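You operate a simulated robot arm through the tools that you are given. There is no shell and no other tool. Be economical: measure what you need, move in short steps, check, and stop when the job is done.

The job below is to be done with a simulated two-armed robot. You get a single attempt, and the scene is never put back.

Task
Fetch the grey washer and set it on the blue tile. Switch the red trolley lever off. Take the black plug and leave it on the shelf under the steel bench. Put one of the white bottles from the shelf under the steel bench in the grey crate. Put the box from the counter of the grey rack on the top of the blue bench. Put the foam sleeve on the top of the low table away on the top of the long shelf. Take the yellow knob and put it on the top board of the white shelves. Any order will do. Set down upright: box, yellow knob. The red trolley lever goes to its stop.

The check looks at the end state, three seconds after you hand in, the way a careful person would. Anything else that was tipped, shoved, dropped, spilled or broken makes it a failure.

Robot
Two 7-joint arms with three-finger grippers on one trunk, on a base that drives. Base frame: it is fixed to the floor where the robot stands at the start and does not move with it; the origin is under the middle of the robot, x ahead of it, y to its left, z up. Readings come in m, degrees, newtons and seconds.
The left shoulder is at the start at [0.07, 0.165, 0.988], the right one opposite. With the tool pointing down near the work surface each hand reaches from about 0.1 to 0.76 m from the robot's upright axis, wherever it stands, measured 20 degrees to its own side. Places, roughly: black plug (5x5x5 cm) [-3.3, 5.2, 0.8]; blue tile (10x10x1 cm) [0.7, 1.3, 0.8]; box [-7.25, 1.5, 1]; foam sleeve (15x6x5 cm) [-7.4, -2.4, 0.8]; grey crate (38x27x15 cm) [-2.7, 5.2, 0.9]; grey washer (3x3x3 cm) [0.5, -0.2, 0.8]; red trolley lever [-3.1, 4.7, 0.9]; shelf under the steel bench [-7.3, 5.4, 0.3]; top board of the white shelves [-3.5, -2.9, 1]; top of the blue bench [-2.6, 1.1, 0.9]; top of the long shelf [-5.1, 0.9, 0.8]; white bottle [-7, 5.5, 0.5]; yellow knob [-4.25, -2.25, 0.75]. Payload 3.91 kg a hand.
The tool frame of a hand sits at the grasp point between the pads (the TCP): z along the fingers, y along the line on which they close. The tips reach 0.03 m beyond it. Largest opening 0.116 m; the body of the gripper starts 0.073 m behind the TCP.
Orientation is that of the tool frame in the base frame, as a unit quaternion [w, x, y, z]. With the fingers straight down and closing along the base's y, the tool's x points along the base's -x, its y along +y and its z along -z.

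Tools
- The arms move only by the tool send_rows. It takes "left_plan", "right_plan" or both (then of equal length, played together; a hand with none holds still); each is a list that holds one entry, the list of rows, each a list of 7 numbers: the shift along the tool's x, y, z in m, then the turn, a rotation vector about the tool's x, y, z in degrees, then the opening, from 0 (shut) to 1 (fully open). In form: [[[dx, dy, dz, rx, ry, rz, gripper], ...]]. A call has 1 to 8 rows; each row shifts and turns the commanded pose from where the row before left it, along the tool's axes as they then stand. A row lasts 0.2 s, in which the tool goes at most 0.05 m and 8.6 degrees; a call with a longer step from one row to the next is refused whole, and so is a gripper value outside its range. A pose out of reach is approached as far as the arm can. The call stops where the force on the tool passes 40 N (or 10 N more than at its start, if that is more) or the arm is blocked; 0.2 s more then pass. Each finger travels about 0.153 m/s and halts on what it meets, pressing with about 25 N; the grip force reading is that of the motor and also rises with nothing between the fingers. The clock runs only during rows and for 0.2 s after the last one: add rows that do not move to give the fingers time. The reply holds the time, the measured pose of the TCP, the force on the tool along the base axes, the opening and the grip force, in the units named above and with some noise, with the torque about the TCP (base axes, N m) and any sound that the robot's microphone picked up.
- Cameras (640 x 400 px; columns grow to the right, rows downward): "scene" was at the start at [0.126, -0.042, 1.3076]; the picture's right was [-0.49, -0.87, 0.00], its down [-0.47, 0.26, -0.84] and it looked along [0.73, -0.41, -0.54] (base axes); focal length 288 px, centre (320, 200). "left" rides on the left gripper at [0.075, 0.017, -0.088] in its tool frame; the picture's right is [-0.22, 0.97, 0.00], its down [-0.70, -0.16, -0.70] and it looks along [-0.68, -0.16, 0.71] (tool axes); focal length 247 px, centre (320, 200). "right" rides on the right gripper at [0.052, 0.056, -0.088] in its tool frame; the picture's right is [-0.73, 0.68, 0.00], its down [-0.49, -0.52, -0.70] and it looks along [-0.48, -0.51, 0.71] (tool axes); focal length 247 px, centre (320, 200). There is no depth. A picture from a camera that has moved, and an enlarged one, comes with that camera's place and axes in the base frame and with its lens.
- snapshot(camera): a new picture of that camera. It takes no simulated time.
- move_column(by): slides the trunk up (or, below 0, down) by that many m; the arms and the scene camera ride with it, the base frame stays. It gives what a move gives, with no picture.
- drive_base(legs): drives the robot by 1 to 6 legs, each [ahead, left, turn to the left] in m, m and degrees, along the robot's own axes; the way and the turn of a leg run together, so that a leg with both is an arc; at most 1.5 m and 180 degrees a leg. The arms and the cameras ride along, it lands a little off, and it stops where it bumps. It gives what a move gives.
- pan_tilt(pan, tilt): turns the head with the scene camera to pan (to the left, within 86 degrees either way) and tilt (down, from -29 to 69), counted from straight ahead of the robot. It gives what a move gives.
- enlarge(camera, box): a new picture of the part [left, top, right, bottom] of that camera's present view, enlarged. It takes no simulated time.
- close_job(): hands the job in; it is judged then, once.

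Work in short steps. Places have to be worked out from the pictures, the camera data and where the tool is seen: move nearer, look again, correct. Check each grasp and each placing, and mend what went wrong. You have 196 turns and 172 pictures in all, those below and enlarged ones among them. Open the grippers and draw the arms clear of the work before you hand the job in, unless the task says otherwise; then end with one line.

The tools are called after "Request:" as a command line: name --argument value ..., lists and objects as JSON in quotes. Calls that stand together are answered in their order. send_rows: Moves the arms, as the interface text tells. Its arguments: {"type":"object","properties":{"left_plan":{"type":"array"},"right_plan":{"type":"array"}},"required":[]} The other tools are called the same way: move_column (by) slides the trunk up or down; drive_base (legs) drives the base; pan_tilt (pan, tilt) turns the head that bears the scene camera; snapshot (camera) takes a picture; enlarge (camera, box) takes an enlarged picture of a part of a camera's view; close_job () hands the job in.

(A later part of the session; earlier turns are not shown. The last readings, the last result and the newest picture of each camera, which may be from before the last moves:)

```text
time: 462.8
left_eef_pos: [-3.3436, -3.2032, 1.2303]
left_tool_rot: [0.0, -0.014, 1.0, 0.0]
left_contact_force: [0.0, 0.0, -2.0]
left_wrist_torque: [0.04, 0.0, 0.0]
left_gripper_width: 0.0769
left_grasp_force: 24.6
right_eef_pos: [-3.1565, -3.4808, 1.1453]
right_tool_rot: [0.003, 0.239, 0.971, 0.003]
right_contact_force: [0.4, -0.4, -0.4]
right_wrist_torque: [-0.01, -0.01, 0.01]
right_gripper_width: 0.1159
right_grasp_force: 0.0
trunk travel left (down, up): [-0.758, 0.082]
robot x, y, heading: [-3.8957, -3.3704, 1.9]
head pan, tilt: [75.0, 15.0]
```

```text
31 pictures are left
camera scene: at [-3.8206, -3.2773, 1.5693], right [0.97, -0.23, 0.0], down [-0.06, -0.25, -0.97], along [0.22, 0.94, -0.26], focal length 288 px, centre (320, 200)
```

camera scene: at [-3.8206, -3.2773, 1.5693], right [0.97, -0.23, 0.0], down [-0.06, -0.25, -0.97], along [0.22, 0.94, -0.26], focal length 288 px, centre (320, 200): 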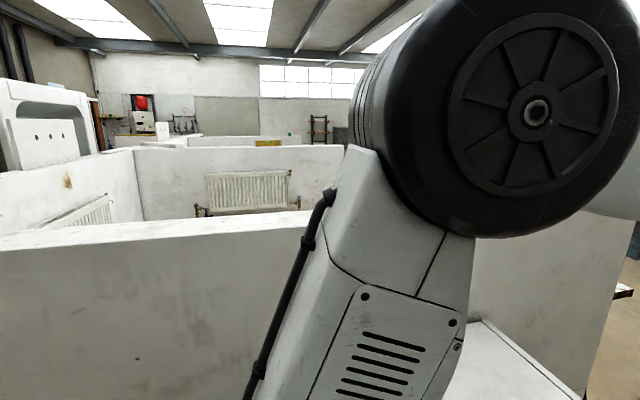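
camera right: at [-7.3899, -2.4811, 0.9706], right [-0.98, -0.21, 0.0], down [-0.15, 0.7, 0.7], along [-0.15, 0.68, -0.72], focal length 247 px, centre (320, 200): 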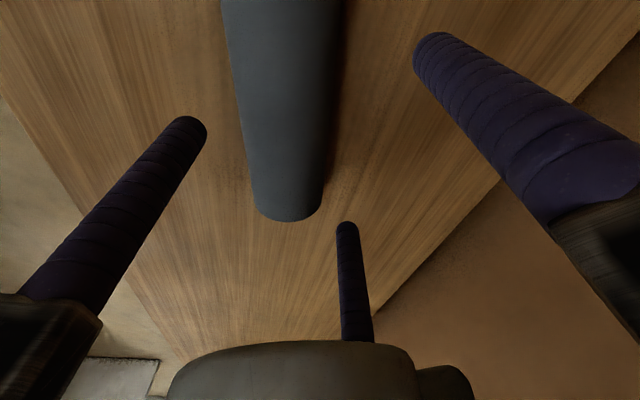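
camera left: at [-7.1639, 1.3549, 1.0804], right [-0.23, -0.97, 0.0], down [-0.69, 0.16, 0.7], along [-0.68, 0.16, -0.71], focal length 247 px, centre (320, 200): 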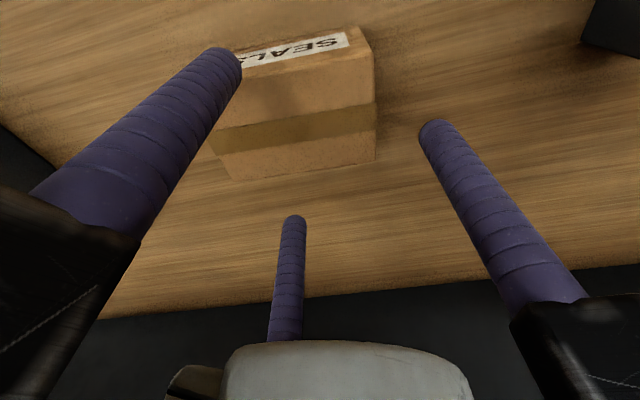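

The base bumped the white shelf unit's front (shelf spans x≈-3.8..-3.2, y≈-3.13..-2.67, top z≈1.0). I back off slightly, shift away from it and go around its east end.

Request:
drive_base --legs '[[-0.05, -0.3, -1.8], [1.35, 0, 0], [0, 0, 90], [1.4, 0, 0], [0, 0, 75]]'

Request:
pan_tilt --pan 0 --tilt 25

Request:
snapshot --camera "scene"

```text
time: 477.5
left_eef_pos: [-2.7166, -2.7908, 1.2299]
left_tool_rot: [0.002, -0.703, 0.711, -0.002]
left_contact_force: [-1.1, 0.3, -2.5]
left_wrist_torque: [-0.03, -0.03, 0.01]
left_gripper_width: 0.0765
left_grasp_force: 25.1
right_eef_pos: [-2.4318, -2.6134, 1.1474]
right_tool_rot: [0.002, -0.502, 0.865, 0.005]
right_contact_force: [-0.7, 0.5, 0.0]
right_wrist_torque: [-0.06, -0.07, -0.03]
right_gripper_width: 0.116
right_grasp_force: 0.0
trunk travel left (down, up): [-0.758, 0.082]
robot x, y, heading: [-2.5628, -3.3442, 89.7]
head pan, tilt: [75.0, 15.0]
stopped in leg 4: the robot was blocked; the commanded pose is now the measured one
```

```text
time: 479.0
left_eef_pos: [-2.7088, -2.7886, 1.2317]
left_tool_rot: [0.001, -0.703, 0.712, 0.001]
left_contact_force: [0.0, -0.8, -2.0]
left_wrist_torque: [-0.02, 0.04, 0.01]
left_gripper_width: 0.0768
left_grasp_force: 25.0
right_eef_pos: [-2.4242, -2.6126, 1.1467]
right_tool_rot: [0.0, -0.501, 0.866, 0.005]
right_contact_force: [-0.4, -0.5, -0.3]
right_wrist_torque: [-0.02, 0.01, 0.0]
right_gripper_width: 0.116
right_grasp_force: 0.1
trunk travel left (down, up): [-0.758, 0.082]
robot x, y, heading: [-2.5635, -3.3432, 89.6]
head pan, tilt: [0.0, 25.0]
```

```text
30 pictures are left
camera scene: at [-2.5626, -3.1985, 1.5531], right [1.0, -0.01, 0.0], down [0.0, -0.42, -0.91], along [0.01, 0.91, -0.42], focal length 288 px, centre (320, 200)
```

scene: 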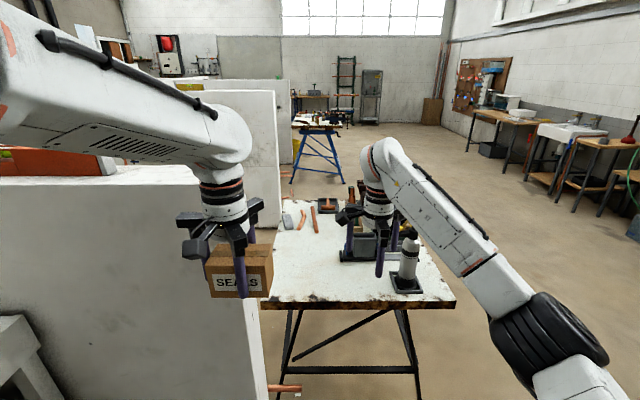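

The left hand reached the white wall end, so the base stopped. I see the blue-legged bench ahead to the north and a trestle table in between. I go around the table on its east side toward the blue bench.

Request:
drive_base --legs '[[-0.1, 0, 0], [0, -1.0, 0], [1.45, 0, 0], [1.45, 0, 0], [0, 0.95, 0]]'

Request:
pan_tilt --pan 0 --tilt 30

Request:
snapshot --camera "scene"

```text
time: 503.2
left_eef_pos: [-2.5845, 0.0802, 1.2314]
left_tool_rot: [0.001, -0.688, 0.726, 0.001]
left_contact_force: [-0.1, 0.0, -2.2]
left_wrist_torque: [-0.03, 0.04, -0.01]
left_gripper_width: 0.0767
left_grasp_force: 24.8
right_eef_pos: [-2.2935, 0.2447, 1.1455]
right_tool_rot: [0.0, -0.483, 0.876, 0.005]
right_contact_force: [0.3, -0.4, -0.5]
right_wrist_torque: [0.02, -0.02, 0.0]
right_gripper_width: 0.116
right_grasp_force: 0.0
trunk travel left (down, up): [-0.758, 0.082]
robot x, y, heading: [-2.4576, -0.4792, 87.1]
head pan, tilt: [0.0, 25.0]
```

```text
time: 503.9
left_eef_pos: [-2.5847, 0.0808, 1.2312]
left_tool_rot: [0.001, -0.688, 0.725, 0.001]
left_contact_force: [0.3, 0.3, -2.6]
left_wrist_torque: [-0.02, 0.02, 0.0]
left_gripper_width: 0.0767
left_grasp_force: 25.1
right_eef_pos: [-2.293, 0.2453, 1.1464]
right_tool_rot: [0.0, -0.483, 0.876, 0.005]
right_contact_force: [0.0, 0.6, 0.1]
right_wrist_torque: [0.0, -0.01, 0.01]
right_gripper_width: 0.1159
right_grasp_force: 0.1
trunk travel left (down, up): [-0.758, 0.082]
robot x, y, heading: [-2.4584, -0.4795, 87.1]
head pan, tilt: [0.0, 30.0]
```

```text
29 pictures are left
camera scene: at [-2.4555, -0.3356, 1.5451], right [1.0, -0.05, 0.0], down [-0.02, -0.5, -0.87], along [0.04, 0.86, -0.5], focal length 288 px, centre (320, 200)
```

scene: 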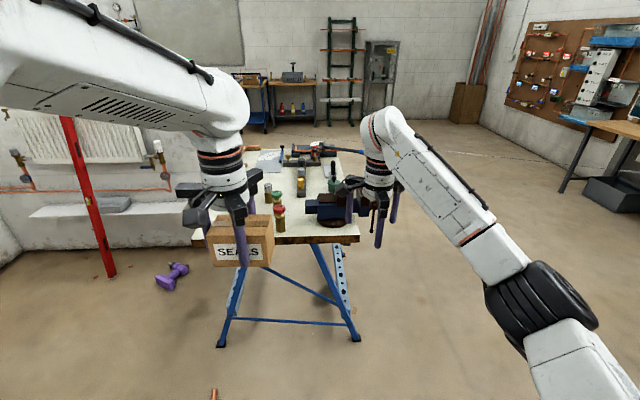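

Blue bench top spans x≈-2.88..-2.31, y≈0.51..1.46; vise and jars on it. I drive nearer and use the left wrist camera to find free space at the front left.

Request:
drive_base --legs '[[0.45, 0.1, 2.5]]'

Request:
pan_tilt --pan 5 --tilt 50

Request:
snapshot --camera "scene"

Request:
snapshot --camera "left"

```text
time: 506.7
left_eef_pos: [-2.7016, 0.5305, 1.2312]
left_tool_rot: [0.001, -0.704, 0.71, 0.002]
left_contact_force: [-1.4, -0.7, -2.9]
left_wrist_torque: [0.0, 0.06, 0.03]
left_gripper_width: 0.0767
left_grasp_force: 24.8
right_eef_pos: [-2.4182, 0.7079, 1.147]
right_tool_rot: [0.0, -0.503, 0.864, 0.005]
right_contact_force: [1.2, 0.4, 0.4]
right_wrist_torque: [0.04, 0.0, 0.0]
right_gripper_width: 0.1161
right_grasp_force: 0.0
trunk travel left (down, up): [-0.758, 0.082]
robot x, y, heading: [-2.5514, -0.0241, 89.8]
head pan, tilt: [0.0, 30.0]
```

```text
time: 507.5
left_eef_pos: [-2.7017, 0.5308, 1.2316]
left_tool_rot: [0.001, -0.704, 0.71, 0.001]
left_contact_force: [-0.1, -0.4, -1.8]
left_wrist_torque: [0.01, 0.01, 0.03]
left_gripper_width: 0.0766
left_grasp_force: 24.7
right_eef_pos: [-2.4174, 0.709, 1.1473]
right_tool_rot: [0.001, -0.503, 0.864, 0.005]
right_contact_force: [-0.1, 0.2, 0.5]
right_wrist_torque: [-0.02, -0.04, -0.02]
right_gripper_width: 0.1159
right_grasp_force: 0.1
trunk travel left (down, up): [-0.758, 0.082]
robot x, y, heading: [-2.5509, -0.0225, 89.7]
head pan, tilt: [5.0, 50.0]
```

```text
28 pictures are left
camera scene: at [-2.5601, 0.1076, 1.5156], right [1.0, 0.09, 0.0], down [0.07, -0.76, -0.64], along [-0.06, 0.64, -0.77], focal length 288 px, centre (320, 200)
```

scene: 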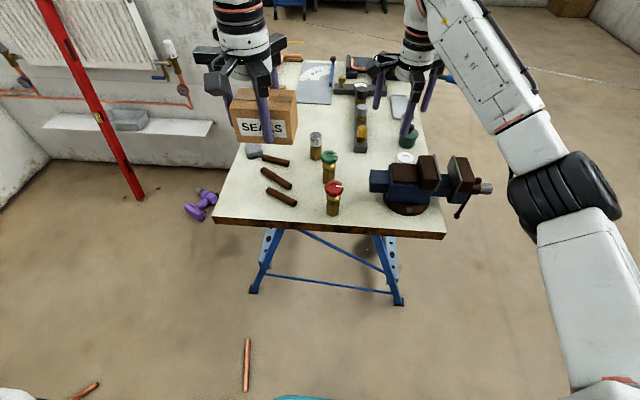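

```text
27 pictures are left
camera left: at [-2.7195, 0.4561, 1.3181], right [-0.97, 0.23, 0.0], down [0.16, 0.69, 0.7], along [0.16, 0.68, -0.71], focal length 247 px, centre (320, 200)
```

left: 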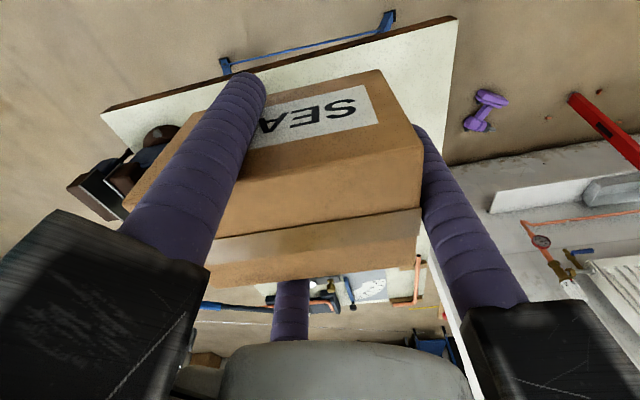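

Pegs, jars and the vise fill the front; the spot near (-2.74,0.97) may be free but is hidden by the held box. I move the left hand aside to see.

Request:
send_rows --left_plan '[[[0.03, 0.03, 0, 0, 0, 0, 0], [0.03, 0.03, 0, 0, 0, 0, 0], [0.03, 0.03, 0, 0, 0, 0, 0], [0.02, 0.04, 0, 0, 0, 0, 0], [0, 0.04, 0, 0, 0, 0, 0]]]'

Request:
enlarge --camera "scene" --box '[200, 60, 400, 240]'

```text
time: 508.7
left_eef_pos: [-2.8702, 0.4238, 1.2315]
left_tool_rot: [-0.008, -0.704, 0.71, 0.009]
left_contact_force: [-1.8, -1.0, -3.0]
left_wrist_torque: [0.06, -0.25, -0.04]
left_gripper_width: 0.0766
left_grasp_force: 25.4
right_eef_pos: [-2.4184, 0.7088, 1.1456]
right_tool_rot: [-0.001, -0.502, 0.865, 0.006]
right_contact_force: [0.2, -0.7, -0.1]
right_wrist_torque: [0.0, 0.06, 0.04]
right_gripper_width: 0.1158
right_grasp_force: 0.1
trunk travel left (down, up): [-0.758, 0.082]
robot x, y, heading: [-2.5534, -0.0185, 90.1]
head pan, tilt: [5.0, 50.0]
```

```text
2.22 times, centred on (300, 150) of scene
camera zoom: at [-2.5611, 0.1077, 1.5154], right [1.0, 0.09, 0.0], down [0.07, -0.76, -0.64], along [-0.05, 0.64, -0.77], focal length 639 px, centre (364, 311)
```

zoom: 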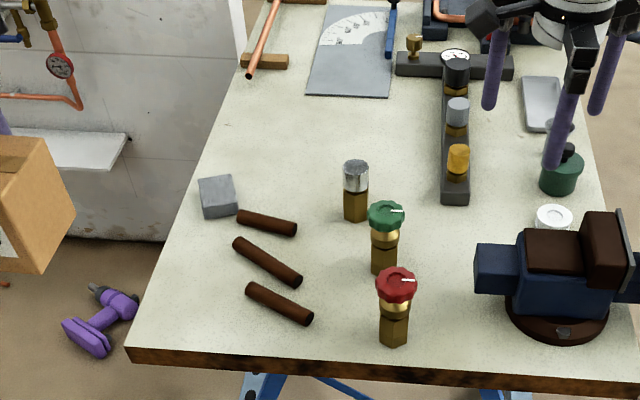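

A free patch exists around (-2.76,0.97). I retract the right hand up and back, drive ahead 0.25 m, then lower the trunk 0.12 m.

Request:
send_rows --right_plan '[[[0.042, -0.02, -0.015, 0, 0, 0, 1], [0.042, -0.02, -0.015, 0, 0, 0, 1], [0.042, -0.02, -0.015, 0, 0, 0, 1], [0.042, -0.02, -0.015, 0, 0, 0, 1], [0, 0, 0, 0, 0, 0, 1]]]' --left_plan '[[[-0.03, -0.02, 0, 0, 0, 0, 0], [-0.03, -0.02, 0, 0, 0, 0, 0], [-0.03, -0.02, 0, 0, 0, 0, 0], [-0.03, -0.02, 0, 0, 0, 0, 0], [0, 0, 0, 0, 0, 0, 0]]]'

Request:
drive_base --legs '[[0.25, 0, 0]]'

Request:
move_column --by -0.1

```text
time: 509.9
left_eef_pos: [-2.791, 0.5421, 1.2298]
left_tool_rot: [0.001, -0.705, 0.71, 0.001]
left_contact_force: [0.0, 1.0, -2.1]
left_wrist_torque: [-0.02, 0.01, 0.0]
left_gripper_width: 0.0768
left_grasp_force: 24.3
right_eef_pos: [-2.3886, 0.6986, 1.1882]
right_tool_rot: [0.001, -0.504, 0.863, 0.005]
right_contact_force: [0.6, 0.1, 0.1]
right_wrist_torque: [0.01, -0.05, -0.02]
right_gripper_width: 0.1161
right_grasp_force: 0.0
right hand out of reach, approached as far as the arm can: row 1, 2, 3, 4
trunk travel left (down, up): [-0.758, 0.082]
robot x, y, heading: [-2.5539, -0.0221, 89.8]
head pan, tilt: [5.0, 50.0]
```

```text
time: 511.7
left_eef_pos: [-2.7878, 0.7887, 1.2303]
left_tool_rot: [0.001, -0.703, 0.711, 0.002]
left_contact_force: [0.5, -0.4, -2.9]
left_wrist_torque: [0.02, 0.04, -0.01]
left_gripper_width: 0.0764
left_grasp_force: 25.0
right_eef_pos: [-2.3854, 0.9473, 1.1891]
right_tool_rot: [0.001, -0.503, 0.864, 0.005]
right_contact_force: [-0.1, 0.5, -0.9]
right_wrist_torque: [0.01, 0.04, 0.03]
right_gripper_width: 0.116
right_grasp_force: 0.3
trunk travel left (down, up): [-0.758, 0.082]
robot x, y, heading: [-2.5479, 0.2253, 89.8]
head pan, tilt: [5.0, 50.0]
```

```text
time: 513.0
left_eef_pos: [-2.7886, 0.7903, 1.1294]
left_tool_rot: [0.001, -0.703, 0.711, 0.002]
left_contact_force: [0.0, 0.0, -2.5]
left_wrist_torque: [-0.02, 0.03, 0.0]
left_gripper_width: 0.0769
left_grasp_force: 24.5
right_eef_pos: [-2.385, 0.9484, 1.0885]
right_tool_rot: [0.0, -0.503, 0.864, 0.005]
right_contact_force: [-0.3, 0.6, 1.0]
right_wrist_torque: [0.01, 0.03, 0.03]
right_gripper_width: 0.1159
right_grasp_force: 0.0
trunk travel left (down, up): [-0.658, 0.182]
robot x, y, heading: [-2.5515, 0.2256, 89.7]
head pan, tilt: [5.0, 50.0]
```

I move the box over the free patch and lower partway, then check.

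Request:
send_rows --left_plan '[[[-0.044, -0.004, 0, 0, 0, 0, 0], [-0.044, -0.004, 0, 0, 0, 0, 0], [-0.044, -0.004, 0, 0, 0, 0, 0], [-0.043, -0.004, 0, 0, 0, 0, 0], [0, 0, 0.045, 0, 0, 0, 0], [0, 0, 0.045, 0, 0, 0, 0], [0, 0, 0.03, 0, 0, 0, 0], [0, 0, 0, 0, 0, 0, 0]]]'

Request:
enlarge --camera "scene" --box '[180, 80, 360, 240]'

```text
time: 514.8
left_eef_pos: [-2.7705, 0.9654, 1.0092]
left_tool_rot: [0.002, -0.703, 0.711, 0.001]
left_contact_force: [0.1, -1.1, -1.7]
left_wrist_torque: [0.01, -0.01, 0.01]
left_gripper_width: 0.0767
left_grasp_force: 25.1
right_eef_pos: [-2.3846, 0.9474, 1.089]
right_tool_rot: [0.0, -0.503, 0.864, 0.005]
right_contact_force: [-0.5, 0.2, 0.2]
right_wrist_torque: [0.04, 0.0, 0.01]
right_gripper_width: 0.116
right_grasp_force: 0.0
trunk travel left (down, up): [-0.658, 0.182]
robot x, y, heading: [-2.5499, 0.2264, 90.0]
head pan, tilt: [5.0, 50.0]
```

```text
2.50 times, centred on (270, 160) of scene
camera zoom: at [-2.5591, 0.3544, 1.4157], right [1.0, 0.08, 0.0], down [0.06, -0.76, -0.64], along [-0.05, 0.64, -0.77], focal length 719 px, centre (445, 300)
```

zoom: 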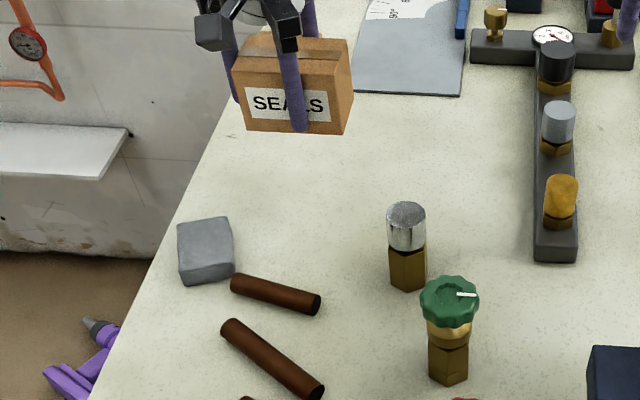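

Clear of all items. I shift 2 cm right and lower to contact in small steps.

Request:
send_rows --left_plan '[[[0, -0.02, 0.02, 0, 0, 0, 0], [0, 0, 0.03, 0, 0, 0, 0], [0, 0, 0.01, 0, 0, 0, 0], [0, 0, 0.005, 0, 0, 0, 0], [0, 0, 0.005, 0, 0, 0, 0], [0, 0, 0, 0, 0, 0, 0]]]'

Request:
enlarge --camera "scene" --box '[180, 80, 360, 240]'

```text
time: 516.2
left_eef_pos: [-2.7491, 0.9642, 0.9407]
left_tool_rot: [0.001, -0.703, 0.711, 0.0]
left_contact_force: [-0.9, -0.3, -2.9]
left_wrist_torque: [-0.01, 0.03, 0.01]
left_gripper_width: 0.0768
left_grasp_force: 25.2
right_eef_pos: [-2.3848, 0.9482, 1.0884]
right_tool_rot: [-0.001, -0.503, 0.864, 0.005]
right_contact_force: [-0.3, 0.1, 0.2]
right_wrist_torque: [0.04, 0.02, 0.03]
right_gripper_width: 0.1158
right_grasp_force: 0.1
trunk travel left (down, up): [-0.658, 0.182]
robot x, y, heading: [-2.5508, 0.227, 89.7]
head pan, tilt: [5.0, 50.0]
```

```text
2.50 times, centred on (270, 160) of scene
camera zoom: at [-2.5589, 0.3552, 1.4155], right [1.0, 0.08, 0.0], down [0.06, -0.76, -0.64], along [-0.05, 0.64, -0.77], focal length 719 px, centre (445, 300)
```

zoom: 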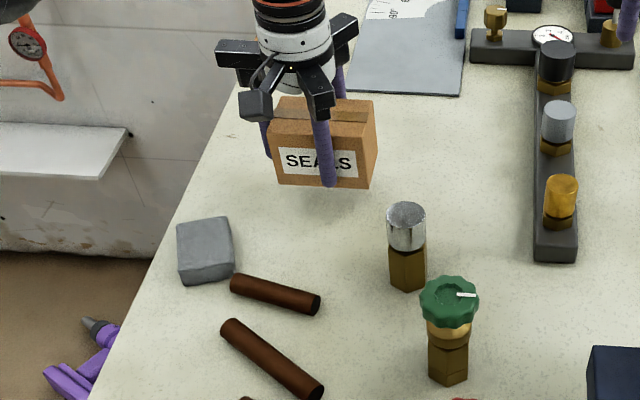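

Still a little above. I continue down in 5 mm steps.

Request:
send_rows --left_plan '[[[0, 0, 0.006, 0, 0, 0, 0], [0, 0, 0.006, 0, 0, 0, 0], [0, 0, 0.006, 0, 0, 0, 0], [0, 0, 0.005, 0, 0, 0, 0], [0, 0, 0.005, 0, 0, 0, 0], [0, 0, 0, 0, 0, 0, 0]]]'

```text
time: 517.6
left_eef_pos: [-2.7496, 0.964, 0.9128]
left_tool_rot: [0.0, -0.703, 0.711, 0.0]
left_contact_force: [0.1, -0.2, -2.5]
left_wrist_torque: [-0.02, 0.01, -0.05]
left_gripper_width: 0.0768
left_grasp_force: 24.8
right_eef_pos: [-2.3843, 0.9472, 1.0876]
right_tool_rot: [0.0, -0.503, 0.865, 0.005]
right_contact_force: [0.0, 0.4, 0.6]
right_wrist_torque: [0.0, 0.02, 0.0]
right_gripper_width: 0.116
right_grasp_force: 0.2
trunk travel left (down, up): [-0.658, 0.182]
robot x, y, heading: [-2.5497, 0.2284, 89.6]
head pan, tilt: [5.0, 50.0]
```

Still no contact; a bit further with smaller steps.

Request:
send_rows --left_plan '[[[0, 0, 0.005, 0, 0, 0, 0], [0, 0, 0.005, 0, 0, 0, 0], [0, 0, 0.004, 0, 0, 0, 0], [0, 0, 0.004, 0, 0, 0, 0], [0, 0, 0, 0, 0, 0, 0]]]'

Request:
enlarge --camera "scene" --box '[220, 100, 320, 180]'

```text
time: 518.8
left_eef_pos: [-2.7493, 0.9655, 0.8986]
left_tool_rot: [0.004, -0.704, 0.71, 0.004]
left_contact_force: [-0.8, 9.4, 27.1]
left_wrist_torque: [-0.55, -0.56, 0.13]
left_gripper_width: 0.0771
left_grasp_force: 25.1
right_eef_pos: [-2.3846, 0.9459, 1.0908]
right_tool_rot: [0.001, -0.503, 0.864, 0.006]
right_contact_force: [-0.3, 0.7, -0.3]
right_wrist_torque: [0.0, 0.03, 0.01]
right_gripper_width: 0.1159
right_grasp_force: 0.1
trunk travel left (down, up): [-0.658, 0.182]
robot x, y, heading: [-2.5523, 0.2266, 89.8]
head pan, tilt: [5.0, 50.0]
```

```text
5.00 times, centred on (270, 140) of scene
camera zoom: at [-2.5581, 0.3526, 1.4162], right [1.0, 0.08, 0.0], down [0.06, -0.76, -0.64], along [-0.05, 0.64, -0.77], focal length 1438 px, centre (570, 500)
```

zoom: 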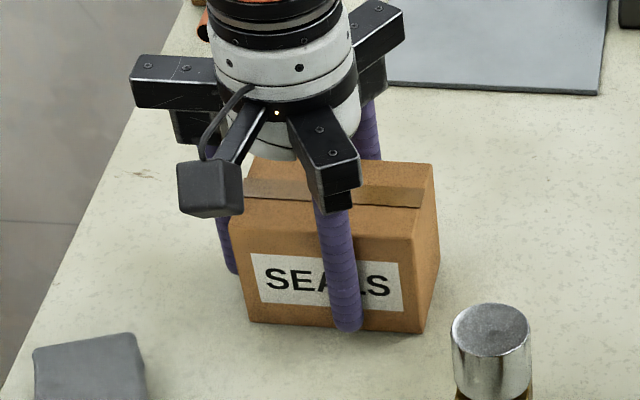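

Contact with the bench. I ease up 3 mm, open slowly and lift clear.

Request:
send_rows --left_plan '[[[0, 0, -0.003, 0, 0, 0, 0.6], [0, 0, 0, 0, 0, 0, 0.75], [0, 0, 0, 0, 0, 0, 0.88], [0, 0, 0, 0, 0, 0, 0.88], [0, 0, -0.03, 0, 0, 0, 0.88], [0, 0, -0.05, 0, 0, 0, 0.88], [0, 0, -0.05, 0, 0, 0, 0.88], [0, 0, -0.05, 0, 0, 0, 0.88]]]'

Request:
snapshot --camera "scene"

```text
time: 520.6
left_eef_pos: [-2.7497, 0.96, 1.0766]
left_tool_rot: [0.0, -0.703, 0.711, 0.001]
left_contact_force: [0.0, -0.7, -0.6]
left_wrist_torque: [0.01, 0.0, -0.01]
left_gripper_width: 0.102
left_grasp_force: 0.2
right_eef_pos: [-2.385, 0.9468, 1.0893]
right_tool_rot: [-0.001, -0.503, 0.864, 0.006]
right_contact_force: [1.2, 0.0, 0.2]
right_wrist_torque: [0.05, 0.0, -0.04]
right_gripper_width: 0.1159
right_grasp_force: 0.0
trunk travel left (down, up): [-0.658, 0.182]
robot x, y, heading: [-2.5513, 0.2258, 89.9]
head pan, tilt: [5.0, 50.0]
```

```text
22 pictures are left
camera scene: at [-2.5585, 0.3534, 1.4157], right [1.0, 0.08, 0.0], down [0.06, -0.76, -0.64], along [-0.05, 0.64, -0.77], focal length 288 px, centre (320, 200)
```

scene: 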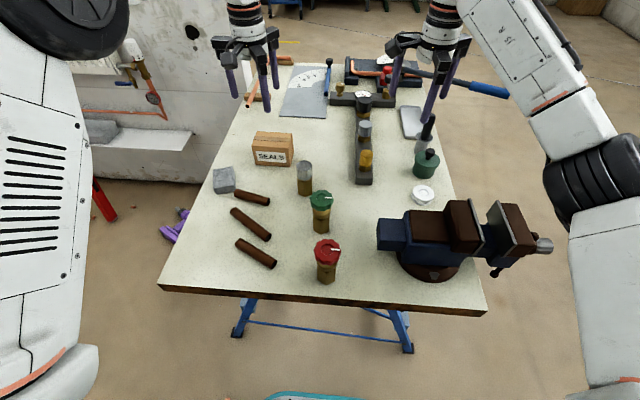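

Box set upright on the blue bench. Now the knob: I raise the trunk, back off 1.37 m, face west at the bay's opening and look.

Request:
move_column --by 0.1

Request:
drive_base --legs '[[-0.7, 0, 0], [-0.67, 0, 0], [0, 0, 90]]'

Request:
pan_tilt --pan 15 --tilt 28

Request:
snapshot --camera "scene"

```text
time: 522.0
left_eef_pos: [-2.7497, 0.9632, 1.1765]
left_tool_rot: [0.001, -0.704, 0.71, 0.0]
left_contact_force: [-0.2, -0.2, -0.3]
left_wrist_torque: [0.0, 0.01, -0.01]
left_gripper_width: 0.1021
left_grasp_force: 0.1
right_eef_pos: [-2.3846, 0.9478, 1.1878]
right_tool_rot: [-0.001, -0.503, 0.864, 0.005]
right_contact_force: [0.0, -0.6, -0.2]
right_wrist_torque: [-0.01, 0.0, 0.01]
right_gripper_width: 0.1161
right_grasp_force: 0.1
trunk travel left (down, up): [-0.758, 0.082]
robot x, y, heading: [-2.5508, 0.2271, 89.8]
head pan, tilt: [5.0, 50.0]
```

```text
time: 530.1
left_eef_pos: [-2.9078, -0.4325, 1.1782]
left_tool_rot: [-0.009, 0.771, -0.637, -0.001]
left_contact_force: [1.0, 6.8, -0.1]
left_wrist_torque: [-0.73, 0.07, -0.5]
left_gripper_width: 0.1021
left_grasp_force: 0.0
right_eef_pos: [-2.5574, -0.3726, 1.1866]
right_tool_rot: [-0.001, -0.596, 0.803, 0.005]
right_contact_force: [0.4, 0.5, 1.0]
right_wrist_torque: [0.02, -0.01, 0.01]
right_gripper_width: 0.1161
right_grasp_force: 0.1
trunk travel left (down, up): [-0.758, 0.082]
robot x, y, heading: [-2.5641, -1.1121, 102.3]
head pan, tilt: [5.0, 50.0]
stopped in leg 3: the force on the tool passed its limit at 100 N (the readings are from after the stop); the commanded pose is now the measured one
```

```text
time: 531.0
left_eef_pos: [-2.907, -0.4318, 1.1777]
left_tool_rot: [-0.01, 0.772, -0.636, -0.001]
left_contact_force: [0.6, 7.6, -0.2]
left_wrist_torque: [-0.82, 0.05, -0.56]
left_gripper_width: 0.1022
left_grasp_force: 0.0
right_eef_pos: [-2.5572, -0.3738, 1.1881]
right_tool_rot: [-0.002, -0.595, 0.804, 0.005]
right_contact_force: [0.0, -0.9, -0.2]
right_wrist_torque: [0.01, -0.02, 0.0]
right_gripper_width: 0.1162
right_grasp_force: 0.2
trunk travel left (down, up): [-0.758, 0.082]
robot x, y, heading: [-2.5612, -1.1116, 102.4]
head pan, tilt: [15.0, 28.0]
```

```text
21 pictures are left
camera scene: at [-2.617, -0.9798, 1.548], right [0.89, 0.46, 0.0], down [0.22, -0.42, -0.88], along [-0.41, 0.78, -0.47], focal length 288 px, centre (320, 200)
```

scene: 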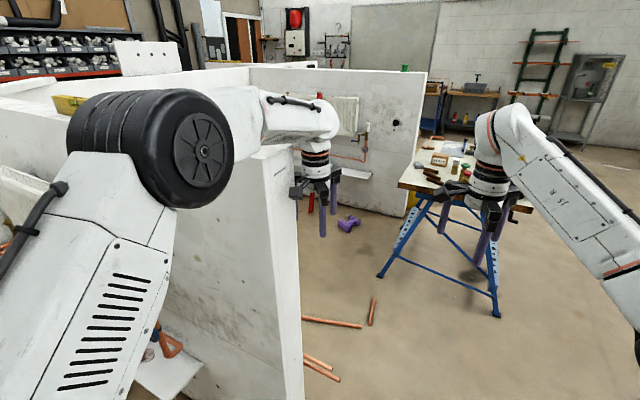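

The left hand swung into the end of the bay's north wall. I turn back, retract both hands, shift east 0.35 m and then rotate.

Request:
drive_base --legs '[[0, 0, -12], [0, -0.35, 0]]'

Request:
send_rows --left_plan '[[[0.045, -0.005, 0, 0, 0, 0, 0.9], [0.045, -0.005, 0, 0, 0, 0, 0.9], [0.045, 0, 0, 0, 0, 0, 0.9], [0.045, 0, 0, 0, 0, 0, 0.9], [0.03, 0, 0, 0, 0, 0, 0.9]]]'

Request:
drive_base --legs '[[0, 0, 90]]'

Request:
pan_tilt --pan 15 --tilt 25

Request:
snapshot --camera "scene"

```text
time: 534.0
left_eef_pos: [-2.4197, -0.3761, 1.1782]
left_tool_rot: [0.01, -0.702, 0.712, 0.0]
left_contact_force: [0.5, 1.1, 0.1]
left_wrist_torque: [0.01, -0.01, -0.02]
left_gripper_width: 0.1022
left_grasp_force: 0.1
right_eef_pos: [-2.066, -0.3886, 1.1896]
right_tool_rot: [0.001, -0.51, 0.86, 0.005]
right_contact_force: [0.9, 0.2, 0.5]
right_wrist_torque: [-0.01, 0.03, -0.02]
right_gripper_width: 0.116
right_grasp_force: 0.0
trunk travel left (down, up): [-0.758, 0.082]
robot x, y, heading: [-2.221, -1.1105, 90.4]
head pan, tilt: [15.0, 28.0]
```

```text
time: 535.2
left_eef_pos: [-2.4124, -0.5839, 1.1745]
left_tool_rot: [0.011, -0.702, 0.712, 0.0]
left_contact_force: [0.7, -0.2, 0.1]
left_wrist_torque: [0.0, 0.01, 0.01]
left_gripper_width: 0.1047
left_grasp_force: 0.0
right_eef_pos: [-2.0648, -0.3883, 1.1903]
right_tool_rot: [0.001, -0.509, 0.861, 0.007]
right_contact_force: [-0.5, -1.3, 0.0]
right_wrist_torque: [0.03, -0.02, 0.0]
right_gripper_width: 0.1159
right_grasp_force: 0.0
trunk travel left (down, up): [-0.758, 0.082]
robot x, y, heading: [-2.2176, -1.1117, 90.6]
head pan, tilt: [15.0, 28.0]
```

```text
time: 539.5
left_eef_pos: [-2.7453, -1.3161, 1.1739]
left_tool_rot: [-0.007, 1.0, 0.005, -0.007]
left_contact_force: [-0.3, -0.4, -0.6]
left_wrist_torque: [0.0, 0.02, 0.02]
left_gripper_width: 0.1044
left_grasp_force: 0.1
right_eef_pos: [-2.9471, -0.9733, 1.1897]
right_tool_rot: [0.005, 0.972, -0.235, -0.004]
right_contact_force: [-0.2, 0.3, -0.1]
right_wrist_torque: [-0.01, 0.0, -0.02]
right_gripper_width: 0.1162
right_grasp_force: 0.2
trunk travel left (down, up): [-0.758, 0.082]
robot x, y, heading: [-2.2233, -1.1114, -177.9]
head pan, tilt: [15.0, 28.0]
```

```text
time: 540.1
left_eef_pos: [-2.7437, -1.3153, 1.1755]
left_tool_rot: [-0.007, 1.0, 0.005, -0.008]
left_contact_force: [-0.4, -0.4, 0.1]
left_wrist_torque: [0.01, -0.01, 0.0]
left_gripper_width: 0.1046
left_grasp_force: 0.0
right_eef_pos: [-2.9486, -0.9741, 1.1886]
right_tool_rot: [0.004, 0.972, -0.237, -0.003]
right_contact_force: [-0.1, -0.3, 0.2]
right_wrist_torque: [-0.01, -0.02, 0.01]
right_gripper_width: 0.1159
right_grasp_force: 0.0
trunk travel left (down, up): [-0.758, 0.082]
robot x, y, heading: [-2.2176, -1.1129, -177.8]
head pan, tilt: [15.0, 25.0]
```

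```text
20 pictures are left
camera scene: at [-2.3613, -1.1384, 1.553], right [-0.29, 0.96, 0.0], down [0.4, 0.12, -0.91], along [-0.87, -0.26, -0.42], focal length 288 px, centre (320, 200)
```

scene: 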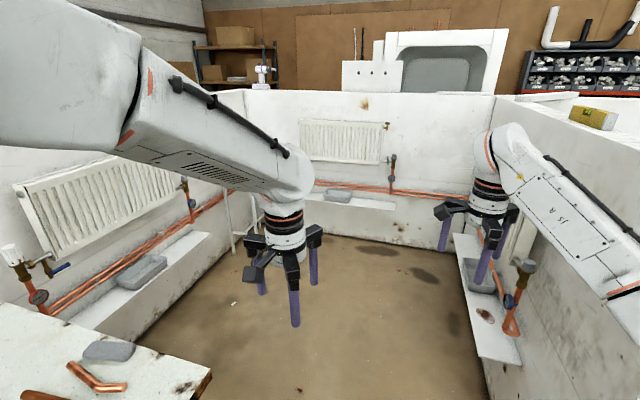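

The bay is visible; a small white stool-like stand is in its far left corner near (-4.25,-2.25), hidden by my left hand. I drive in and look again.

Request:
drive_base --legs '[[0.95, 0, -2.2], [0.1, 0.3, 0]]'

Request:
pan_tilt --pan 5 --tilt 32

Request:
snapshot --camera "scene"

```text
time: 546.9
left_eef_pos: [-3.8397, -1.5726, 1.1747]
left_tool_rot: [-0.007, 0.999, -0.036, -0.008]
left_contact_force: [0.1, 0.7, -0.3]
left_wrist_torque: [-0.03, 0.06, -0.03]
left_gripper_width: 0.1044
left_grasp_force: 0.0
right_eef_pos: [-4.0143, -1.2127, 1.1893]
right_tool_rot: [0.004, 0.961, -0.276, -0.004]
right_contact_force: [-1.0, 0.3, -0.6]
right_wrist_torque: [-0.04, -0.05, 0.01]
right_gripper_width: 0.1158
right_grasp_force: 0.1
trunk travel left (down, up): [-0.758, 0.082]
robot x, y, heading: [-3.3039, -1.4109, 177.3]
head pan, tilt: [15.0, 25.0]
```

```text
time: 547.6
left_eef_pos: [-3.8396, -1.573, 1.1744]
left_tool_rot: [-0.008, 0.999, -0.036, -0.007]
left_contact_force: [-0.5, 0.1, 0.3]
left_wrist_torque: [0.03, 0.02, 0.01]
left_gripper_width: 0.1047
left_grasp_force: 0.0
right_eef_pos: [-4.0152, -1.2144, 1.1892]
right_tool_rot: [0.003, 0.961, -0.276, -0.004]
right_contact_force: [0.1, 0.2, 0.8]
right_wrist_torque: [0.03, 0.0, 0.0]
right_gripper_width: 0.1159
right_grasp_force: 0.0
trunk travel left (down, up): [-0.758, 0.082]
robot x, y, heading: [-3.3049, -1.4106, 177.2]
head pan, tilt: [5.0, 32.0]
```

```text
19 pictures are left
camera scene: at [-3.4442, -1.411, 1.5419], right [-0.04, 1.0, 0.0], down [0.53, 0.02, -0.85], along [-0.85, -0.03, -0.53], focal length 288 px, centre (320, 200)
```

scene: 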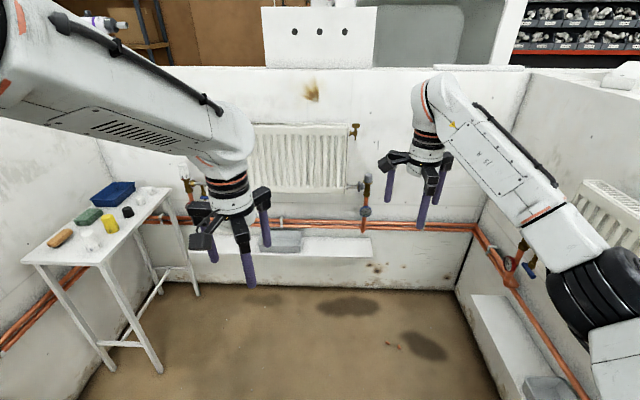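

There is a small white table with coloured knobs at left, the yellow one among them. I zoom in.

Request:
enlarge --camera "scene" --box '[20, 160, 200, 290]'

```text
3.08 times, centred on (110, 225) of scene
camera zoom: at [-3.4442, -1.411, 1.5419], right [-0.04, 1.0, 0.0], down [0.53, 0.02, -0.85], along [-0.85, -0.03, -0.53], focal length 885 px, centre (966, 123)
```

zoom: 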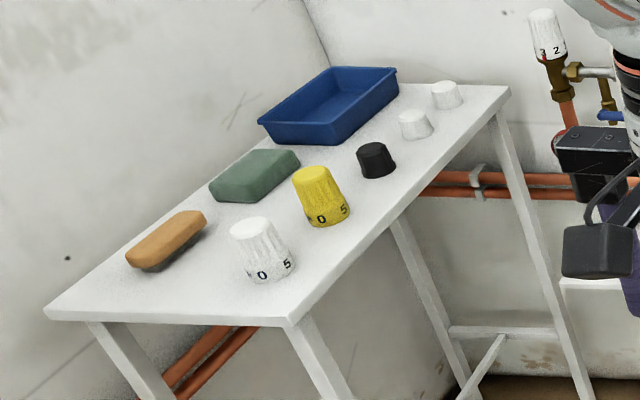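

The yellow knob stands on the white table; my estimate is about (-4.4,-2.35), z 0.75-0.81. I turn left 24° and approach so it's at the left hand's best side.

Request:
drive_base --legs '[[0, 0, 24], [0.5, 0.18, 0]]'

Request:
pan_tilt --pan 22 --tilt 45

Request:
snapshot --camera "scene"

```text
time: 552.0
left_eef_pos: [-4.1367, -2.1242, 1.1737]
left_tool_rot: [-0.005, 0.986, 0.169, -0.009]
left_contact_force: [0.0, -0.5, 0.6]
left_wrist_torque: [0.0, 0.01, 0.0]
left_gripper_width: 0.1043
left_grasp_force: 0.0
right_eef_pos: [-4.4407, -1.8654, 1.1901]
right_tool_rot: [0.005, 0.997, -0.073, -0.003]
right_contact_force: [-0.2, -0.4, -0.9]
right_wrist_torque: [0.01, -0.04, -0.02]
right_gripper_width: 0.1159
right_grasp_force: 0.0
trunk travel left (down, up): [-0.758, 0.082]
robot x, y, heading: [-3.7085, -1.759, -159.2]
head pan, tilt: [5.0, 32.0]
```

```text
time: 552.8
left_eef_pos: [-4.1382, -2.1231, 1.1737]
left_tool_rot: [-0.006, 0.986, 0.169, -0.009]
left_contact_force: [0.2, -0.4, -0.9]
left_wrist_torque: [-0.01, -0.01, -0.01]
left_gripper_width: 0.1045
left_grasp_force: 0.1
right_eef_pos: [-4.441, -1.8639, 1.1883]
right_tool_rot: [0.004, 0.997, -0.073, -0.003]
right_contact_force: [-0.8, -0.4, 0.5]
right_wrist_torque: [-0.02, -0.01, 0.03]
right_gripper_width: 0.1162
right_grasp_force: 0.1
trunk travel left (down, up): [-0.758, 0.082]
robot x, y, heading: [-3.7069, -1.7634, -159.4]
head pan, tilt: [22.0, 45.0]
```

```text
17 pictures are left
camera scene: at [-3.8171, -1.8321, 1.5225], right [-0.68, 0.73, 0.0], down [0.52, 0.48, -0.71], along [-0.52, -0.48, -0.71], focal length 288 px, centre (320, 200)
```

scene: 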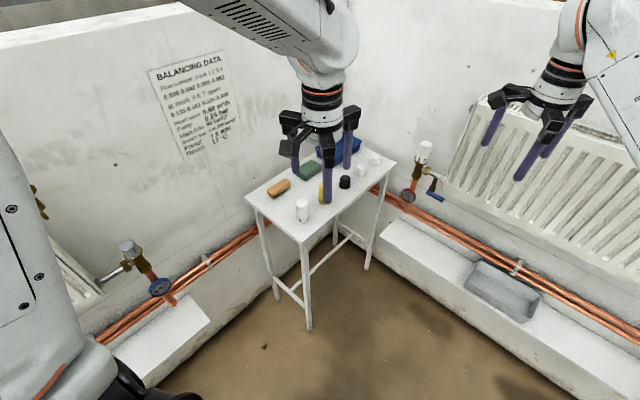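

Knob at ≈(-4.395,-2.35), table z≈0.755. I retract the right hand from the radiator, drive 0.2 m closer, and lower the trunk 0.15 m.

Request:
send_rows --right_plan '[[[0.04, -0.022, 0, 0, 0, 0, 1], [0.04, -0.022, 0, 0, 0, 0, 1], [0.04, -0.022, 0, 0, 0, 0, 1], [0.04, -0.022, 0, 0, 0, 0, 1], [0, 0, 0, 0, 0, 0, 1]]]'

Request:
drive_base --legs '[[0.18, 0.07, 0]]'

Request:
move_column --by -0.15

Request:
snapshot --camera "left"

```text
time: 554.0
left_eef_pos: [-4.1367, -2.1248, 1.1733]
left_tool_rot: [-0.005, 0.986, 0.169, -0.008]
left_contact_force: [-0.4, -0.4, 0.1]
left_wrist_torque: [0.0, 0.0, 0.01]
left_gripper_width: 0.1043
left_grasp_force: 0.0
right_eef_pos: [-4.4389, -1.8149, 1.1955]
right_tool_rot: [0.004, 0.997, -0.071, -0.004]
right_contact_force: [-0.2, -0.3, 0.4]
right_wrist_torque: [-0.01, -0.02, 0.01]
right_gripper_width: 0.116
right_grasp_force: 0.0
right hand out of reach, approached as far as the arm can: row 1, 2, 3, 4
trunk travel left (down, up): [-0.758, 0.082]
robot x, y, heading: [-3.7079, -1.7587, -159.2]
head pan, tilt: [22.0, 45.0]
```

```text
time: 555.5
left_eef_pos: [-4.2782, -2.2522, 1.1746]
left_tool_rot: [-0.005, 0.986, 0.168, -0.01]
left_contact_force: [0.2, 0.5, -0.6]
left_wrist_torque: [-0.02, 0.02, -0.04]
left_gripper_width: 0.1044
left_grasp_force: 0.1
right_eef_pos: [-4.5788, -1.9411, 1.1949]
right_tool_rot: [0.005, 0.997, -0.072, -0.003]
right_contact_force: [-0.2, -0.3, 1.1]
right_wrist_torque: [-0.06, -0.01, -0.01]
right_gripper_width: 0.1159
right_grasp_force: 0.1
trunk travel left (down, up): [-0.758, 0.082]
robot x, y, heading: [-3.8487, -1.8886, -159.5]
head pan, tilt: [22.0, 45.0]
```

```text
time: 557.3
left_eef_pos: [-4.2787, -2.2519, 1.0241]
left_tool_rot: [-0.005, 0.986, 0.169, -0.009]
left_contact_force: [0.4, 0.1, -0.4]
left_wrist_torque: [0.03, 0.0, -0.01]
left_gripper_width: 0.1043
left_grasp_force: 0.1
right_eef_pos: [-4.5801, -1.9427, 1.0462]
right_tool_rot: [0.005, 0.997, -0.072, -0.004]
right_contact_force: [-0.8, -0.5, 0.4]
right_wrist_torque: [0.01, -0.01, 0.03]
right_gripper_width: 0.1162
right_grasp_force: 0.0
trunk travel left (down, up): [-0.608, 0.232]
robot x, y, heading: [-3.85, -1.8927, -158.9]
head pan, tilt: [22.0, 45.0]
```

```text
16 pictures are left
camera left: at [-4.2004, -2.2449, 1.1102], right [0.11, -0.99, -0.01], down [-0.7, -0.09, 0.71], along [-0.71, -0.07, -0.7], focal length 247 px, centre (320, 200)
```

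left: 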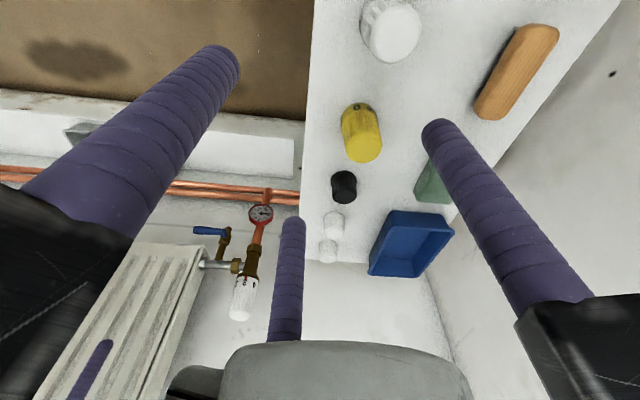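

Wrist view puts the knob at ≈(-4.385,-2.328); neighbours are >12 cm away. I set the opening to 7.5 cm, move over it and partly down.

Request:
send_rows --left_plan '[[[-0.042, 0.012, 0, 0, 0, 0, 0.8], [-0.042, 0.012, 0, 0, 0, 0, 0.7], [-0.042, 0.012, 0, 0, 0, 0, 0.65], [0, 0, 0.04, 0, 0, 0, 0.65], [0, 0, 0.04, 0, 0, 0, 0.65], [0, 0, 0.02, 0, 0, 0, 0.65], [0, 0, 0, 0, 0, 0, 0.65]]]'

Request:
snapshot --camera "left"

Request:
enlarge --camera "scene" --box '[230, 100, 400, 250]'

```text
time: 558.9
left_eef_pos: [-4.3889, -2.3296, 0.9264]
left_tool_rot: [-0.006, 0.986, 0.169, -0.009]
left_contact_force: [0.8, -0.3, -0.6]
left_wrist_torque: [0.0, -0.01, 0.0]
left_gripper_width: 0.0756
left_grasp_force: 0.0
right_eef_pos: [-4.5806, -1.9424, 1.0458]
right_tool_rot: [0.005, 0.997, -0.072, -0.004]
right_contact_force: [0.4, 0.1, 0.3]
right_wrist_torque: [0.03, 0.05, -0.01]
right_gripper_width: 0.1162
right_grasp_force: 0.0
trunk travel left (down, up): [-0.608, 0.232]
robot x, y, heading: [-3.8515, -1.8881, -159.4]
head pan, tilt: [22.0, 45.0]
```

```text
15 pictures are left
camera left: at [-4.3106, -2.322, 1.0115], right [0.11, -0.99, -0.01], down [-0.7, -0.09, 0.71], along [-0.71, -0.07, -0.7], focal length 247 px, centre (320, 200)
```

left: 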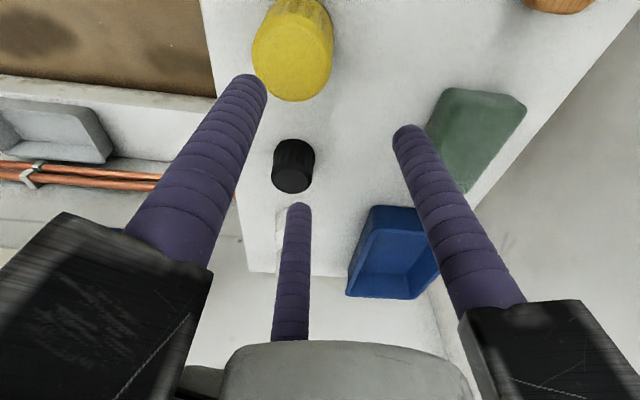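

```text
2.67 times, centred on (315, 175) of scene
camera zoom: at [-3.9576, -1.9614, 1.3725], right [-0.68, 0.73, 0.0], down [0.52, 0.48, -0.71], along [-0.52, -0.48, -0.71], focal length 767 px, centre (333, 267)
```

zoom: 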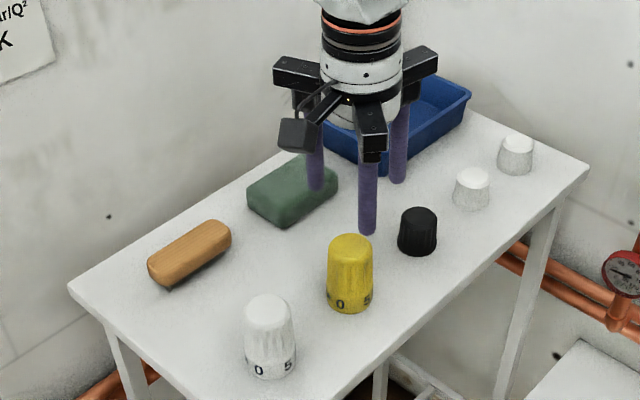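

Triangulating both views: knob at (-4.362,-2.312), z 0.785-0.86. I correct by 3 cm and descend.

Request:
send_rows --left_plan '[[[0.0314, -0.0076, 0, 0, 0, 0, 0.65], [0, 0, 0, 0, 0, 0, 0.65], [0, 0, 0.025, 0, 0, 0, 0.65], [0, 0, 0.02, 0, 0, 0, 0.65], [0, 0, 0, 0, 0, 0, 0.65]]]'

Request:
enlarge --camera "scene" --box '[250, 130, 390, 240]'

Request:
snapshot --camera "left"

```text
time: 560.1
left_eef_pos: [-4.3607, -2.3117, 0.8785]
left_tool_rot: [-0.006, 0.986, 0.169, -0.01]
left_contact_force: [-0.2, 0.1, -0.2]
left_wrist_torque: [-0.01, 0.0, 0.01]
left_gripper_width: 0.0755
left_grasp_force: 0.0
right_eef_pos: [-4.5801, -1.942, 1.0457]
right_tool_rot: [0.006, 0.997, -0.072, -0.003]
right_contact_force: [-0.2, -0.2, 0.0]
right_wrist_torque: [0.01, 0.0, 0.01]
right_gripper_width: 0.116
right_grasp_force: 0.1
trunk travel left (down, up): [-0.608, 0.232]
robot x, y, heading: [-3.8466, -1.8912, -159.1]
head pan, tilt: [22.0, 45.0]
```

```text
3.64 times, centred on (320, 185) of scene
camera zoom: at [-3.9581, -1.9614, 1.3725], right [-0.68, 0.73, 0.0], down [0.52, 0.48, -0.71], along [-0.52, -0.48, -0.71], focal length 1046 px, centre (320, 254)
```

zoom: 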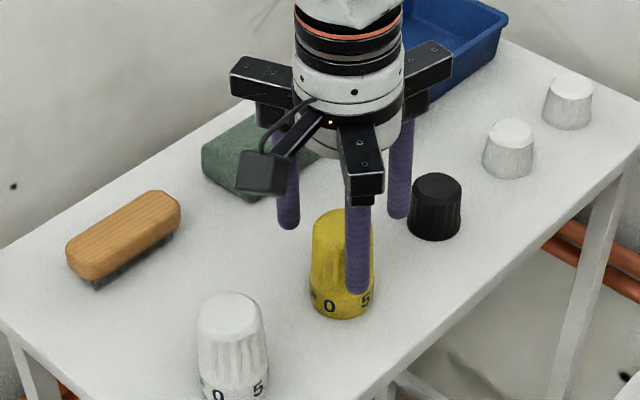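

```text
12 pictures are left
camera left: at [-4.283, -2.3037, 0.9659], right [0.11, -0.99, -0.01], down [-0.7, -0.09, 0.71], along [-0.71, -0.07, -0.7], focal length 247 px, centre (320, 200)
```

left: 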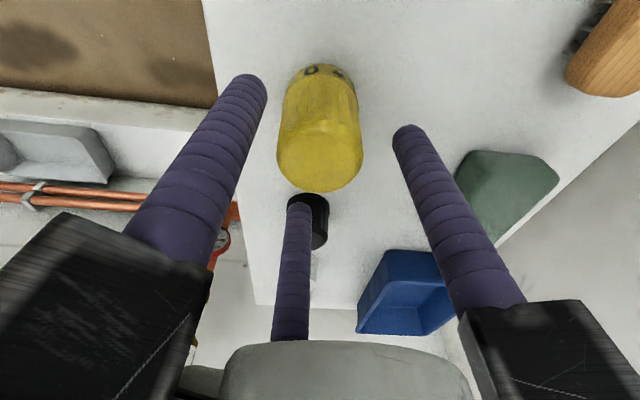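

The knob is centred between the fingers. I descend 4 cm and close gently.

Request:
send_rows --left_plan '[[[0, 0, 0.015, 0, 0, 0, 0.65], [0, 0, 0.015, 0, 0, 0, 0.65], [0, 0, 0.008, 0, 0, 0, 0.65], [0, 0, 0, 0, 0, 0, 0.5], [0, 0, 0, 0, 0, 0, 0.35], [0, 0, 0, 0, 0, 0, 0.2], [0, 0, 0, 0, 0, 0, 0.2], [0, 0, -0.01, 0, 0, 0, 0.2]]]'

Request:
enlarge --camera "scene" --box '[250, 130, 390, 240]'

```text
time: 561.9
left_eef_pos: [-4.3597, -2.3095, 0.8508]
left_tool_rot: [-0.005, 0.986, 0.169, -0.009]
left_contact_force: [1.1, 0.1, -1.7]
left_wrist_torque: [0.02, 0.01, -0.03]
left_gripper_width: 0.0443
left_grasp_force: 24.8
right_eef_pos: [-4.5803, -1.9428, 1.0458]
right_tool_rot: [0.005, 0.997, -0.073, -0.003]
right_contact_force: [0.8, -0.5, 0.4]
right_wrist_torque: [0.03, -0.02, 0.02]
right_gripper_width: 0.1162
right_grasp_force: 0.1
trunk travel left (down, up): [-0.608, 0.232]
robot x, y, heading: [-3.851, -1.8909, -159.1]
head pan, tilt: [22.0, 45.0]
```

```text
3.64 times, centred on (320, 185) of scene
camera zoom: at [-3.9576, -1.9613, 1.3725], right [-0.68, 0.73, 0.0], down [0.52, 0.48, -0.71], along [-0.52, -0.48, -0.71], focal length 1046 px, centre (320, 254)
```

zoom: 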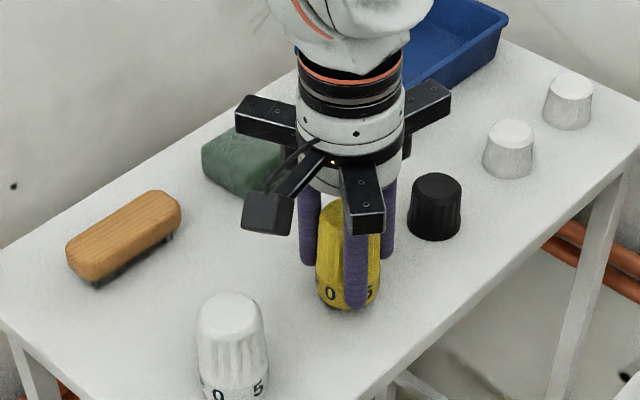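

Knob gripped and lifted. I raise it, raise the trunk, and leave the bay by the same way, around the trestle table to the south side of the white shelves.

Request:
send_rows --left_plan '[[[0, 0, -0.04, 0, 0, 0, 0.2], [0, 0, -0.05, 0, 0, 0, 0.2], [0, 0, -0.05, 0, 0, 0, 0.2], [0, 0, -0.05, 0, 0, 0, 0.2], [0.04, -0.01, 0, 0, 0, 0, 0.2], [0.04, -0.01, 0, 0, 0, 0, 0.2], [0, 0, 0, 0, 0, 0, 0.2]]]'

Request:
move_column --by 0.15

Request:
drive_base --legs '[[0, 0, -21.5], [0, -0.59, 0], [-1.45, 0, 0], [-0.9, 0, 0]]'

```text
time: 563.5
left_eef_pos: [-4.2892, -2.2708, 1.0376]
left_tool_rot: [-0.005, 0.986, 0.168, -0.009]
left_contact_force: [-1.3, -0.5, -2.5]
left_wrist_torque: [-0.02, -0.03, 0.06]
left_gripper_width: 0.0442
left_grasp_force: 25.0
right_eef_pos: [-4.5813, -1.9438, 1.0443]
right_tool_rot: [0.004, 0.997, -0.072, -0.002]
right_contact_force: [0.0, -0.7, -0.1]
right_wrist_torque: [0.0, -0.02, 0.04]
right_gripper_width: 0.1161
right_grasp_force: 0.1
trunk travel left (down, up): [-0.608, 0.232]
robot x, y, heading: [-3.8508, -1.8874, -159.1]
head pan, tilt: [22.0, 45.0]
```

```text
time: 565.2
left_eef_pos: [-4.2897, -2.2696, 1.1877]
left_tool_rot: [-0.006, 0.986, 0.168, -0.009]
left_contact_force: [0.4, -0.1, -1.4]
left_wrist_torque: [0.01, -0.04, -0.02]
left_gripper_width: 0.0441
left_grasp_force: 24.6
right_eef_pos: [-4.5809, -1.9425, 1.1956]
right_tool_rot: [0.005, 0.997, -0.072, -0.003]
right_contact_force: [-0.1, 0.5, -0.5]
right_wrist_torque: [-0.01, -0.02, 0.03]
right_gripper_width: 0.116
right_grasp_force: 0.0
trunk travel left (down, up): [-0.758, 0.082]
robot x, y, heading: [-3.8494, -1.8887, -159.1]
head pan, tilt: [22.0, 45.0]
```

```text
time: 580.9
left_eef_pos: [-2.0364, -1.4748, 1.188]
left_tool_rot: [-0.007, 1.0, 0.013, -0.007]
left_contact_force: [0.1, 0.5, -1.2]
left_wrist_torque: [0.01, 0.02, -0.02]
left_gripper_width: 0.0442
left_grasp_force: 25.1
right_eef_pos: [-2.2129, -1.0735, 1.1956]
right_tool_rot: [0.005, 0.974, -0.225, -0.003]
right_contact_force: [-0.3, -0.6, 0.8]
right_wrist_torque: [0.03, 0.02, -0.02]
right_gripper_width: 0.116
right_grasp_force: 0.2
trunk travel left (down, up): [-0.758, 0.082]
robot x, y, heading: [-1.5014, -1.2461, -177.0]
head pan, tilt: [22.0, 45.0]
```

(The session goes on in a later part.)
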